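You operate a simulated robot arm through the tools that you are given. There is no shell and no other tool. Be economical: measure what you need, move in short steps, check, and stop when the job is done.

You are at the controls of a simulated robot arm. One attempt, no reset.

## Task
Press the zero button two times.

It is judged by the outcome, as a careful person would: the job done as asked, and still so three seconds after it is handed in. It fails if anything else is knocked over, pushed out of place, dropped, spilled or broken.

## Robot
A 7-joint arm with a two-finger parallel gripper on a trunk, on a base that drives. Base frame: it is fixed to the floor where the robot stands at the start and does not move with it; the origin is under the middle of the robot, x ahead of it, y to its left, z up; the surface under the hand at the start is at about z = 805. Units: mm, degrees, N and s.
With the tool pointing down near the work surface it reaches from about 220 to 740 mm from the robot's upright axis, wherever it stands. Its first joint turns from -166.0 to 166.0 degrees. Places, roughly: zero button [600, 200, 800]. Payload 1.57 kg.
The TCP is the grasp point between the finger pads, 30 mm short of the fingertips. In the tool frame z runs along the fingers and y along their closing line. The gripper opens to 110 mm. The fingers are 24 mm wide and 12 mm thick; the gripper's body (48 by 112 mm) begins 78 mm behind the TCP.
Orientation is that of the tool frame in the base frame, as a unit quaternion [x, y, z, w]. With the fingers straight down and closing along the base's y, the tool's x points along the base's -x, its y along +y and its z along -z.

## Interface
- The arm moves only by the tool arm_command. Its argument "rows" is a list of rows, each a list of 3 entries, a list of its own where there are three numbers: the shift along the tool's x, y, z in units of 200 mm (1.0 is 200 mm), then the turn, a rotation vector about the tool's x, y, z in units of 45 degrees (1.0 is 45 degrees), then the gripper command, from -1 (shut) to 1 (fully open), values between in proportion. In form: [[[x, y, z], [ax, ay, az], gripper], ...]. A call has 1 to 12 rows; each row is the pose to reach, as a shift and turn from the pose commanded when the call began, along the tool's axes at that moment. A call with a number of a shift or a turn outside -1 to 1 is refused whole. Rows are played at 5 a second. More than 50 mm and 8.6 degrees between two rows, or a gripper value outside its range, and nothing of the call is played. A pose out of reach is approached as far as the arm can. The call stops where the force on the tool passes 40 N (or 10 N more than at its start, if that is more) or the arm is blocked; 0.2 s more then pass. Each finger travels about 45 mm/s and halts on what it meets, pressing with about 38 N; the grip force reading is that of the motor and also rises with nothing between the fingers. The clock runs only during rows and for 0.2 s after the last one: add rows that repeat a pose to give the fingers time. It gives the time, the measured TCP pose, the force on the tool (base axes), the opening and the grip force at its end, in the units of the frame above (readings bear some noise), with the torque about the TCP (base axes, N m) and any sound that the robot's microphone picked up, and new pictures: "views" is both (left out), scene, wrist or none.
- Cameras (640 x 400 px; columns grow to the right, rows downward): "scene" is now at [26, 158.8, 1550.6]; the picture's right is [0.05, -1.00, 0.00], its down [-0.61, -0.03, -0.79] and it looks along [0.79, 0.04, -0.61] (base axes); focal length 287 px, centre (320, 200). "wrist" rides on the gripper at [70, 16, -141] in the tool frame; the picture's right is [-0.23, 0.97, 0.00], its down [-0.86, -0.20, -0.48] and it looks along [-0.47, -0.11, 0.88] (tool axes); focal length 222 px, centre (320, 200). There is no depth. A picture from a camera that has moved, and an enlarged one, comes with that camera's place and axes in the base frame and with its lens.
- slide_trunk(by): slides the trunk up (or, below 0, down) by that many mm; the arm and the scene camera ride with it, the base frame stays. It gives what a move gives, with no picture.
- steer(legs): drives the robot by 1 to 6 legs, each [ahead, turn to the left] in mm and degrees, along the robot's own axes; the way and the turn of a leg run together, so that a leg with both is an arc; at most 1500 mm and 180 degrees a leg. The arm and the cameras ride along, it lands a little off, and it stops where it bumps. It gives what a move gives, and a new picture of the scene camera.
- aim_head(pan, tilt): turns the head with the scene camera to pan (to the left, within 155 degrees either way) and tilt (down, from -29 to 69), counted from straight ahead of the robot. It gives what a move gives, and a new picture of the scene camera.
- zoom(camera, box): a new picture of the part [left, top, right, bottom] of that camera's present view, enlarged. The clock stands still meanwhile.
- job_done(): hands the job in; it is judged then, once.

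Work in short steps. Places have to be worked out from the pictures, the camera data and where the tool is seen: move nearer, look again, correct. Check each grasp and each placing, and mend what went wrong. You have 120 turns and 260 pictures in all, those below and enlarged ones among them. Open the gripper and draw the arm clear of the work before you hand the job in, unless the task says otherwise; then end with one line.

The tools are called after "Call:" by a JSON object that holds its "fn" and its "kwargs". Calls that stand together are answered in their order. arm_command: Moves the arm, as the interface text tells. Its arguments: {"type":"object","properties":{"rows":{"type":"array"},"views":{"type":"string","enum":["both","scene","wrist","none"]}},"required":["rows"]} The other tools are called the same way: slide_trunk (by) slides the trunk up or down; steer (legs) drives the base; aim_head (pan, tilt) turns the head that bears the scene camera; zoom (camera, box) takes an enlarged picture of a part of a camera's view; job_done () hands the job in.

At the start:

```text
clock: 0.0
eef_pos: [466.0, 96.9, 1144.7]
tcp_rot: [0.001, 1.0, 0.0, 0.0]
force: [-0.2, 0.0, 0.1]
torque: [0.02, -0.02, -0.01]
gripper_width: 109.9
grip_force: 0.1
trunk travel left (down, up): [-475.0, 115.0]
robot x, y, heading: [-1.2, 1.8, 0.1]
head pan, tilt: [2.8, 37.6]
```

scene: 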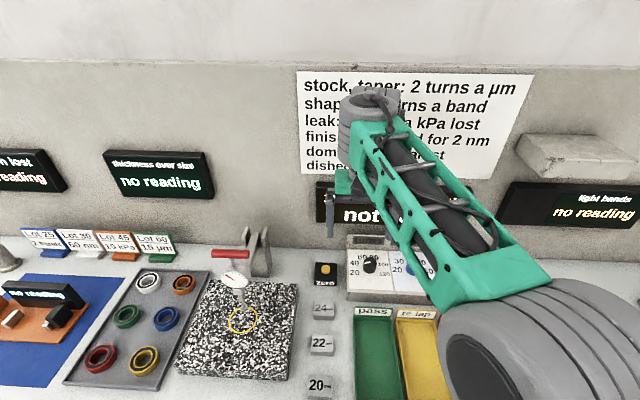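
wrist: 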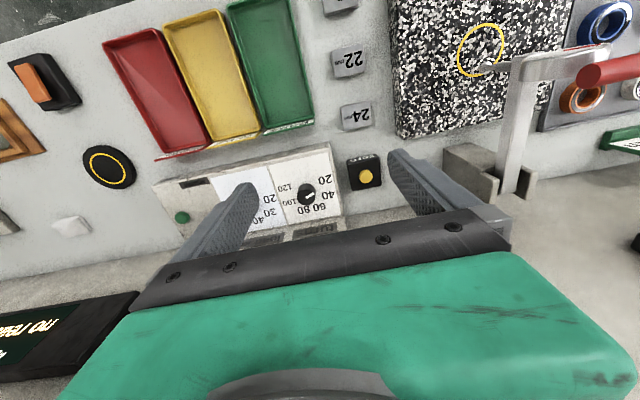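

The button labelled ZERO shows in both views, at about [611, 169, 825] by triangulation. I'll look closer before moving.

Call:
{"fn": "zoom", "kwargs": {"camera": "scene", "box": [260, 220, 420, 320]}}

Call:
{"fn": "zoom", "kwargs": {"camera": "wrist", "box": [300, 120, 460, 220]}}

```text
4.00 times, centred on (340, 270) of scene
camera zoom: at [26.0, 158.8, 1550.6], right [0.05, -1.0, 0.0], down [-0.61, -0.03, -0.79], along [0.79, 0.04, -0.61], focal length 1148 px, centre (240, -80)
```

zoom: 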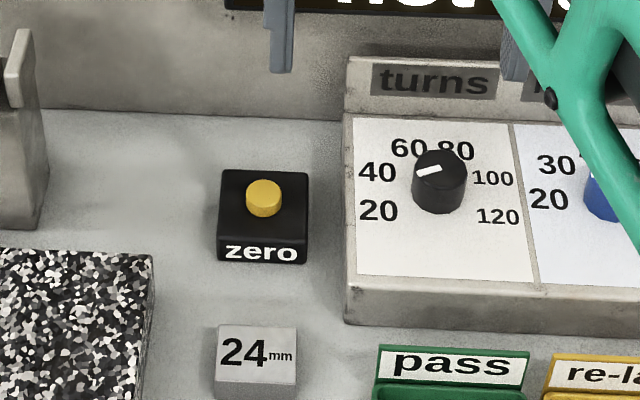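

```text
4.00 times, centred on (380, 170) of wrist
camera zoom: at [394.8, 113.9, 1286.0], right [0.23, 0.97, 0.0], down [0.86, -0.2, 0.48], along [0.47, -0.11, -0.88], focal length 888 px, centre (80, 320)
```

zoom: 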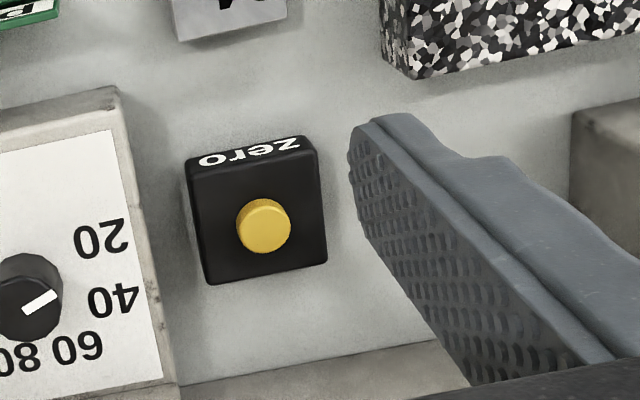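

The button top is near [592, 168, 855]. I'll close the gripper and move above it, with the TCP at about z=1000.

Call:
{"fn": "arm_command", "kwargs": {"rows": [[[-0.106, 0.06, 0.12], [0, 0, 0], -1], [[-0.212, 0.12, 0.24], [0, 0, 0], -1], [[-0.318, 0.18, 0.36], [0, 0, 0], -1], [[-0.424, 0.24, 0.48], [0, 0, 0], -1], [[-0.53, 0.3, 0.6], [0, 0, 0], -1], [[-0.63, 0.355, 0.72], [0, 0, 0], -1], [[-0.63, 0.355, 0.72], [0, 0, 0], -1], [[-0.63, 0.355, 0.72], [0, 0, 0], -1]]}}

```text
clock: 1.8
eef_pos: [592.5, 167.2, 1000.8]
tcp_rot: [0.0, 1.0, 0.0, 0.0]
force: [-0.7, 0.0, -0.3]
torque: [0.02, -0.03, 0.01]
gripper_width: 0.0
grip_force: 21.6
trunk travel left (down, up): [-475.0, 115.0]
robot x, y, heading: [0.6, -1.5, -0.2]
head pan, tilt: [2.8, 37.6]
camera scene: at [25.8, 158.8, 1550.6], right [0.05, -1.0, 0.0], down [-0.61, -0.03, -0.79], along [0.79, 0.04, -0.61], focal length 287 px, centre (320, 200)
camera wrist: at [521.0, 183.5, 1142.9], right [0.23, 0.97, 0.0], down [0.85, -0.2, 0.48], along [0.47, -0.11, -0.88], focal length 222 px, centre (320, 200)
```

scene: 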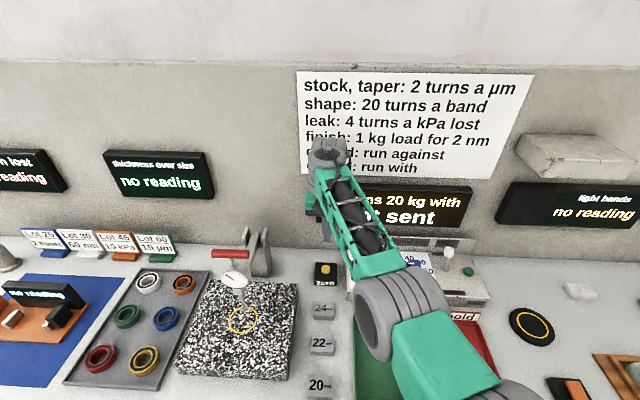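
wrist: 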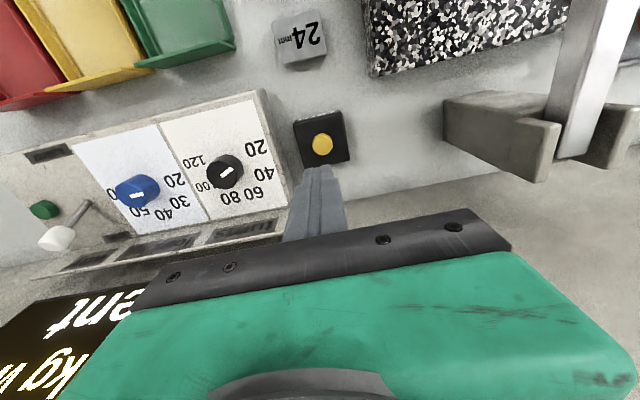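

Combining the three rays, the button is at about [600, 168, 843]. I'll shift 6 mm ahead and come down to TCP z≈900, fingertips about 870.

Call:
{"fn": "arm_command", "kwargs": {"rows": [[[-0.02, 0, 0.17], [0, 0, 0], -1], [[-0.035, 0.003, 0.34], [0, 0, 0], -1], [[-0.035, 0.003, 0.5], [0, 0, 0], -1], [[-0.035, 0.003, 0.5], [0, 0, 0], -1]]}}

Call:
{"fn": "zoom", "kwargs": {"camera": "scene", "box": [260, 220, 420, 320]}}

Call:
{"fn": "zoom", "kwargs": {"camera": "wrist", "box": [240, 100, 400, 200]}}

```text
clock: 2.8
eef_pos: [599.3, 168.9, 903.9]
tcp_rot: [0.0, 1.0, 0.001, 0.0]
force: [0.3, -0.4, 0.2]
torque: [0.01, 0.0, -0.02]
gripper_width: 0.2
grip_force: 21.2
out of reach, approached as far as the arm can: row 1
trunk travel left (down, up): [-475.0, 115.0]
robot x, y, heading: [2.5, -0.0, -0.3]
head pan, tilt: [2.8, 37.6]
camera scene: at [26.1, 158.7, 1550.6], right [0.05, -1.0, 0.0], down [-0.61, -0.03, -0.79], along [0.79, 0.04, -0.61], focal length 287 px, centre (320, 200)
camera wrist: at [527.9, 185.3, 1044.9], right [0.23, 0.97, 0.0], down [0.86, -0.2, 0.48], along [0.47, -0.11, -0.88], focal length 222 px, centre (320, 200)
```

scene: 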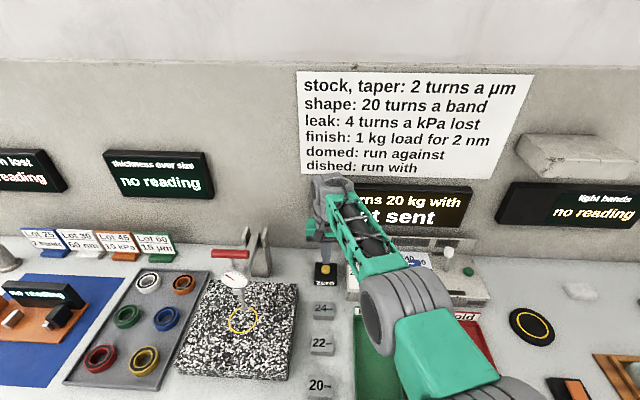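
wrist: 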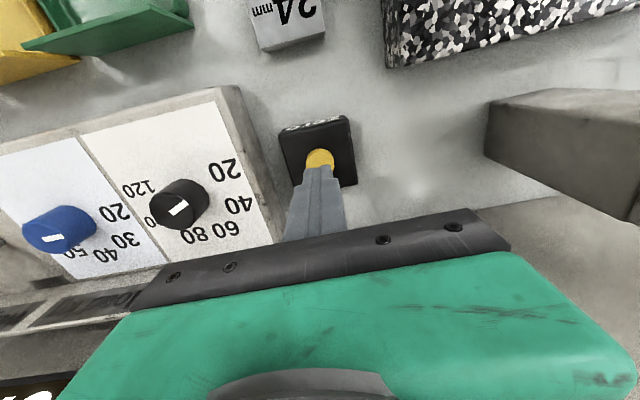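

```text
4.00 times, centred on (340, 270) of scene
camera zoom: at [26.1, 158.7, 1550.6], right [0.05, -1.0, 0.0], down [-0.61, -0.03, -0.79], along [0.79, 0.04, -0.61], focal length 1148 px, centre (240, -80)
```

zoom: 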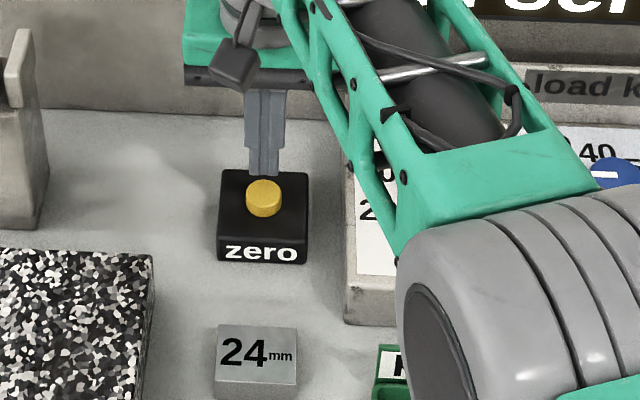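

```text
4.00 times, centred on (320, 150) of wrist
camera zoom: at [527.9, 185.3, 1044.9], right [0.23, 0.97, 0.0], down [0.86, -0.2, 0.48], along [0.47, -0.11, -0.88], focal length 888 px, centre (320, 400)
```

zoom: 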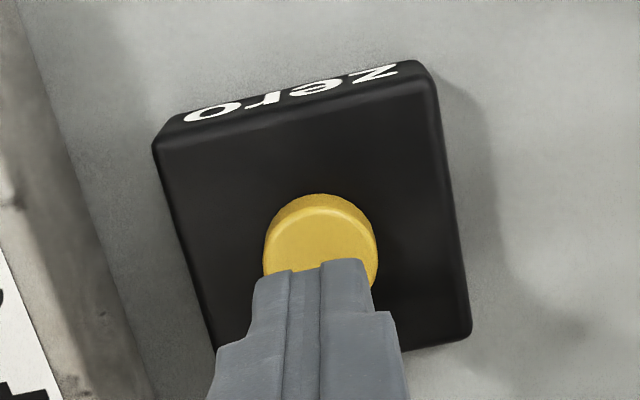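

The tip is aligned over the cap to within a few mm, with the tip at z≈874 and the cap at about 845. I'll lower it gently and watch force and sound.

Call:
{"fn": "arm_command", "kwargs": {"rows": [[[0.01, 0.002, 0.05], [0, 0, 0], -1], [[0.01, 0.002, 0.08], [0, 0, 0], -1], [[0.01, 0.002, 0.1], [0, 0, 0], -1], [[0.01, 0.002, 0.11], [0, 0, 0], -1], [[0.01, 0.002, 0.12], [0, 0, 0], -1], [[0.01, 0.002, 0.13], [0, 0, 0], -1]], "views": "none"}}

Call:
{"fn": "zoom", "kwargs": {"camera": "scene", "box": [260, 220, 420, 320]}}

Call:
{"fn": "zoom", "kwargs": {"camera": "wrist", "box": [240, 100, 400, 200]}}

```text
clock: 4.2
eef_pos: [595.5, 168.9, 875.0]
tcp_rot: [0.001, 1.0, 0.0, 0.0]
force: [-0.5, -0.1, -0.2]
torque: [0.0, -0.01, 0.01]
gripper_width: 0.1
grip_force: 21.1
trunk travel left (down, up): [-475.0, 115.0]
robot x, y, heading: [0.7, 1.4, -0.1]
head pan, tilt: [2.8, 37.6]
```

```text
4.00 times, centred on (340, 270) of scene
camera zoom: at [26.0, 158.9, 1550.6], right [0.05, -1.0, 0.0], down [-0.61, -0.03, -0.79], along [0.79, 0.04, -0.61], focal length 1148 px, centre (240, -80)
```

zoom: 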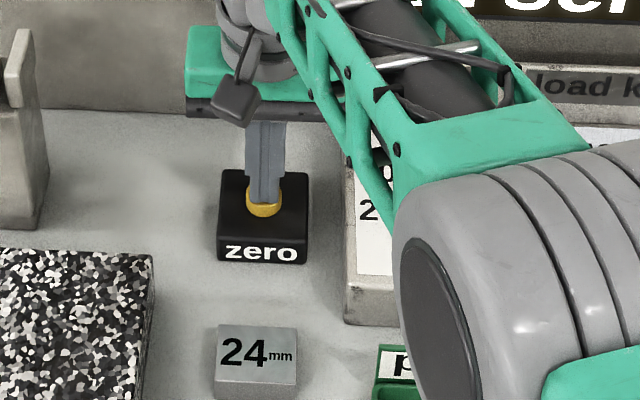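

```text
4.00 times, centred on (320, 150) of wrist
camera zoom: at [525.4, 184.7, 1016.4], right [0.23, 0.97, 0.0], down [0.86, -0.2, 0.48], along [0.47, -0.11, -0.88], focal length 888 px, centre (320, 400)
```

zoom: 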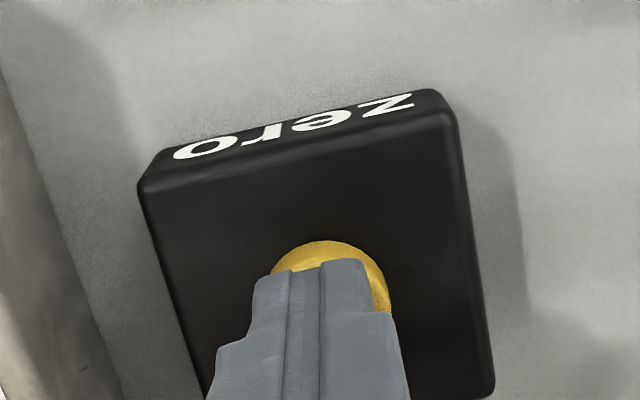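

The tip is just above the cap, and the cap centre lies about 2 mm toward +y. I'll continue down in 1 mm steps.

Call:
{"fn": "arm_command", "kwargs": {"rows": [[[0, 0.01, 0], [0, 0, 0], -1], [[0, 0.01, 0.005], [0, 0, 0], -1], [[0, 0.01, 0.01], [0, 0, 0], -1], [[0, 0.01, 0.015], [0, 0, 0], -1], [[0, 0.01, 0.02], [0, 0, 0], -1], [[0, 0.01, 0.025], [0, 0, 0], -1]], "views": "wrist"}}

```text
clock: 5.6
eef_pos: [597.5, 172.1, 871.4]
tcp_rot: [0.0, 1.0, 0.001, 0.0]
force: [-0.5, -0.7, 1.0]
torque: [-0.04, 0.04, -0.02]
gripper_width: 0.0
grip_force: 21.8
trunk travel left (down, up): [-475.0, 115.0]
robot x, y, heading: [-0.2, -2.4, -0.0]
head pan, tilt: [2.8, 37.6]
camera wrist: at [526.0, 188.6, 1011.6], right [0.23, 0.97, 0.0], down [0.85, -0.2, 0.48], along [0.47, -0.11, -0.88], focal length 222 px, centre (320, 200)
```

wrist: 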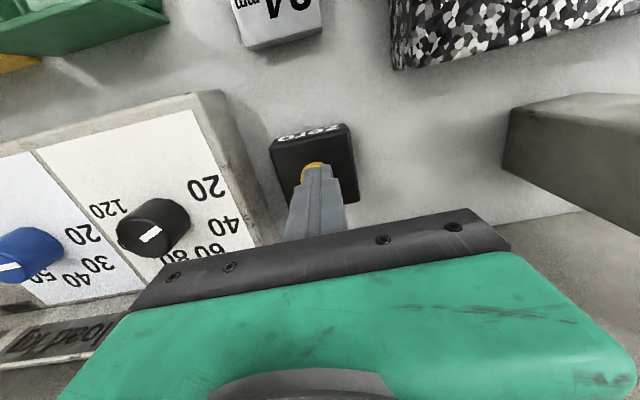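

The force reads about 1 N, so this may be first contact. I'll ease back 1 mm in y and continue down in 1 mm steps.

Call:
{"fn": "arm_command", "kwargs": {"rows": [[[0, -0.005, 0.005], [0, 0, 0], -1], [[0, -0.005, 0.01], [0, 0, 0], -1], [[0, -0.005, 0.015], [0, 0, 0], -1]], "views": "none"}}

Call:
{"fn": "zoom", "kwargs": {"camera": "wrist", "box": [240, 100, 400, 200]}}

Call:
{"fn": "zoom", "kwargs": {"camera": "scene", "box": [300, 250, 348, 280]}}

```text
clock: 6.4
eef_pos: [597.6, 171.0, 867.8]
tcp_rot: [0.0, 1.0, 0.002, 0.001]
force: [-2.2, 1.8, 4.5]
torque: [0.05, 0.04, 0.0]
gripper_width: 0.1
grip_force: 20.8
trunk travel left (down, up): [-475.0, 115.0]
robot x, y, heading: [-0.5, -0.2, 0.1]
head pan, tilt: [2.8, 37.6]
heard: click
```

```text
4.00 times, centred on (320, 150) of wrist
camera zoom: at [526.1, 187.9, 1008.3], right [0.23, 0.97, 0.0], down [0.85, -0.2, 0.48], along [0.47, -0.11, -0.88], focal length 888 px, centre (320, 400)
```

zoom: 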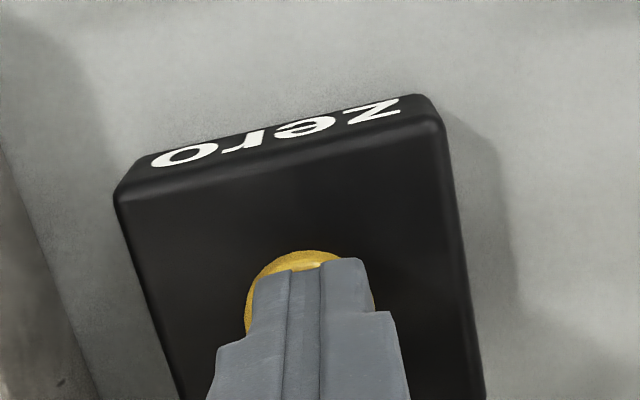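

```text
13.33 times, centred on (324, 265) of scene
camera zoom: at [25.4, 158.9, 1550.7], right [0.05, -1.0, 0.0], down [-0.61, -0.03, -0.79], along [0.79, 0.04, -0.61], focal length 3825 px, centre (267, -667)
```

zoom: 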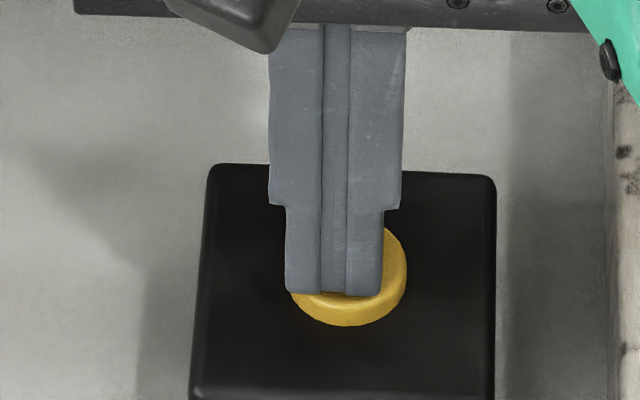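

A click sounded at 4.5 N, so that's press one. I'll raise the tip well clear so the button resets, and listen for any release sound.

Call:
{"fn": "arm_command", "kwargs": {"rows": [[[0, 0, -0.01], [0, 0, 0], -1], [[0, 0, -0.04], [0, 0, 0], -1], [[0, 0, -0.08], [0, 0, 0], -1], [[0, -0.01, -0.08], [0, 0, 0], -1], [[0, -0.01, -0.08], [0, 0, 0], -1]]}}

Call:
{"fn": "zoom", "kwargs": {"camera": "wrist", "box": [240, 100, 400, 200]}}

```text
clock: 7.6
eef_pos: [596.8, 167.8, 882.0]
tcp_rot: [0.0, 1.0, 0.001, 0.0]
force: [0.3, 0.2, -0.8]
torque: [0.01, 0.0, -0.02]
gripper_width: 0.1
grip_force: 21.4
trunk travel left (down, up): [-475.0, 115.0]
robot x, y, heading: [-0.1, 0.4, 0.2]
head pan, tilt: [2.8, 37.6]
camera scene: at [26.1, 158.8, 1550.6], right [0.05, -1.0, 0.0], down [-0.61, -0.03, -0.79], along [0.79, 0.04, -0.61], focal length 287 px, centre (320, 200)
camera wrist: at [525.2, 184.1, 1023.4], right [0.23, 0.97, 0.0], down [0.86, -0.2, 0.48], along [0.47, -0.11, -0.88], focal length 222 px, centre (320, 200)
```

scene: 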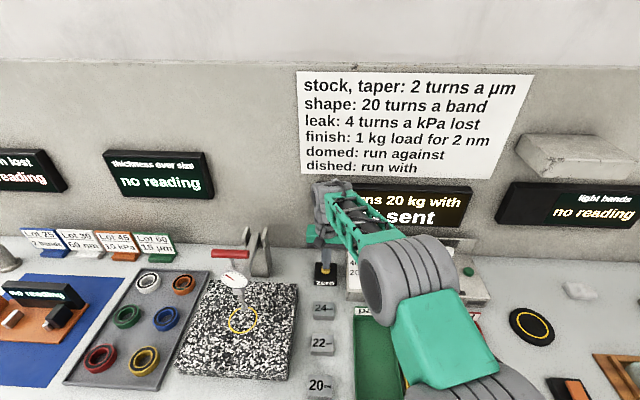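
wrist: 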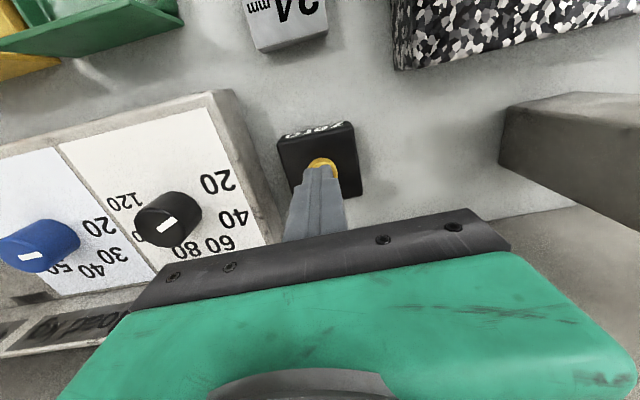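

```text
4.00 times, centred on (320, 150) of wrist
camera zoom: at [525.2, 184.1, 1023.4], right [0.23, 0.97, 0.0], down [0.86, -0.2, 0.48], along [0.47, -0.11, -0.88], focal length 888 px, centre (320, 400)
```

zoom: 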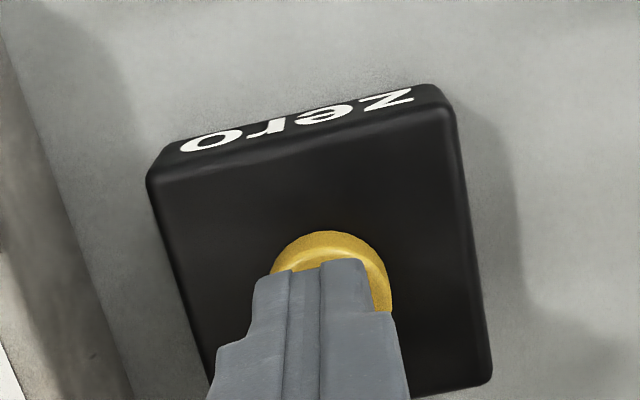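

The button is released, with no extra click. I'll go down the same way to the depth that clicked.

Call:
{"fn": "arm_command", "kwargs": {"rows": [[[0, 0.008, 0.03], [0, 0, 0], -1], [[0, 0.008, 0.06], [0, 0, 0], -1], [[0, 0.008, 0.065], [0, 0, 0], -1], [[0, 0.008, 0.07], [0, 0, 0], -1], [[0, 0.008, 0.075], [0, 0, 0], -1], [[0, 0.008, 0.08], [0, 0, 0], -1]], "views": "none"}}

```text
clock: 9.0
eef_pos: [597.8, 170.2, 866.1]
tcp_rot: [-0.001, 1.0, 0.001, 0.0]
force: [-1.2, 1.9, 4.4]
torque: [-0.01, 0.02, 0.03]
gripper_width: 0.0
grip_force: 21.5
trunk travel left (down, up): [-475.0, 115.0]
robot x, y, heading: [2.4, -0.4, 0.1]
head pan, tilt: [2.8, 37.6]
heard: click
```

The second click came at 4.4 N, so both presses are in. I'll raise straight up and open the gripper only once well clear.

Call:
{"fn": "arm_command", "kwargs": {"rows": [[[0, 0, -0.04], [0, 0, 0], -1], [[0, 0, -0.2], [0, 0, 0], -1], [[0, 0, -0.4], [0, 0, 0], -1], [[0, 0, -0.6], [0, 0, 0], -1], [[0.1, 0, -0.8], [0, 0, 0], 0], [[0.2, 0, -0.98], [0, 0, 0], 1], [[0.2, 0, -0.98], [0, 0, 0], 1], [[0.2, 0, -0.98], [0, 0, 0], 1], [[0.2, 0, -0.98], [0, 0, 0], 1], [[0.2, 0, -0.98], [0, 0, 0], 1], [[0.2, 0, -0.98], [0, 0, 0], 1]]}}

```text
clock: 11.4
eef_pos: [554.5, 171.9, 1061.9]
tcp_rot: [0.0, 1.0, 0.001, 0.001]
force: [-0.1, 0.0, -0.2]
torque: [0.0, -0.01, 0.03]
gripper_width: 109.9
grip_force: 0.0
trunk travel left (down, up): [-475.0, 115.0]
robot x, y, heading: [-2.4, 0.4, 0.2]
head pan, tilt: [2.8, 37.6]
camera scene: at [26.0, 158.9, 1550.6], right [0.05, -1.0, 0.0], down [-0.61, -0.03, -0.79], along [0.79, 0.04, -0.61], focal length 287 px, centre (320, 200)
camera wrist: at [483.2, 187.8, 1203.9], right [0.23, 0.97, 0.0], down [0.86, -0.2, 0.48], along [0.47, -0.11, -0.88], focal length 222 px, centre (320, 200)
```

scene: 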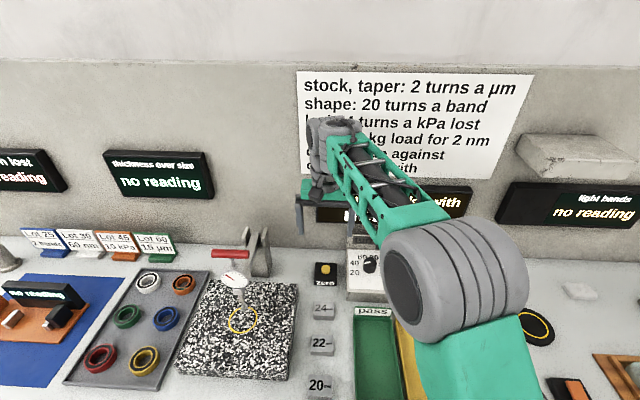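
wrist: 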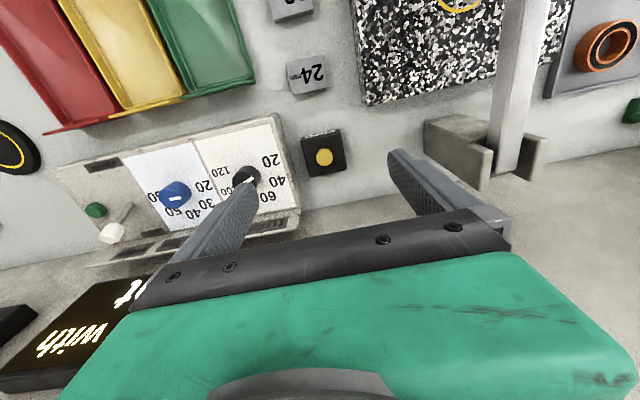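

The arm is clear with the gripper open, nothing else has moved, and each press gave one click, so I'm handing in.

Call:
{"fn": "job_done", "kwargs": {}}

```text
The job is handed in.
```

I pressed the zero button twice, with one click heard on each press, then opened the gripper and drew the arm clear. Nothing else looked disturbed in the final pictures.
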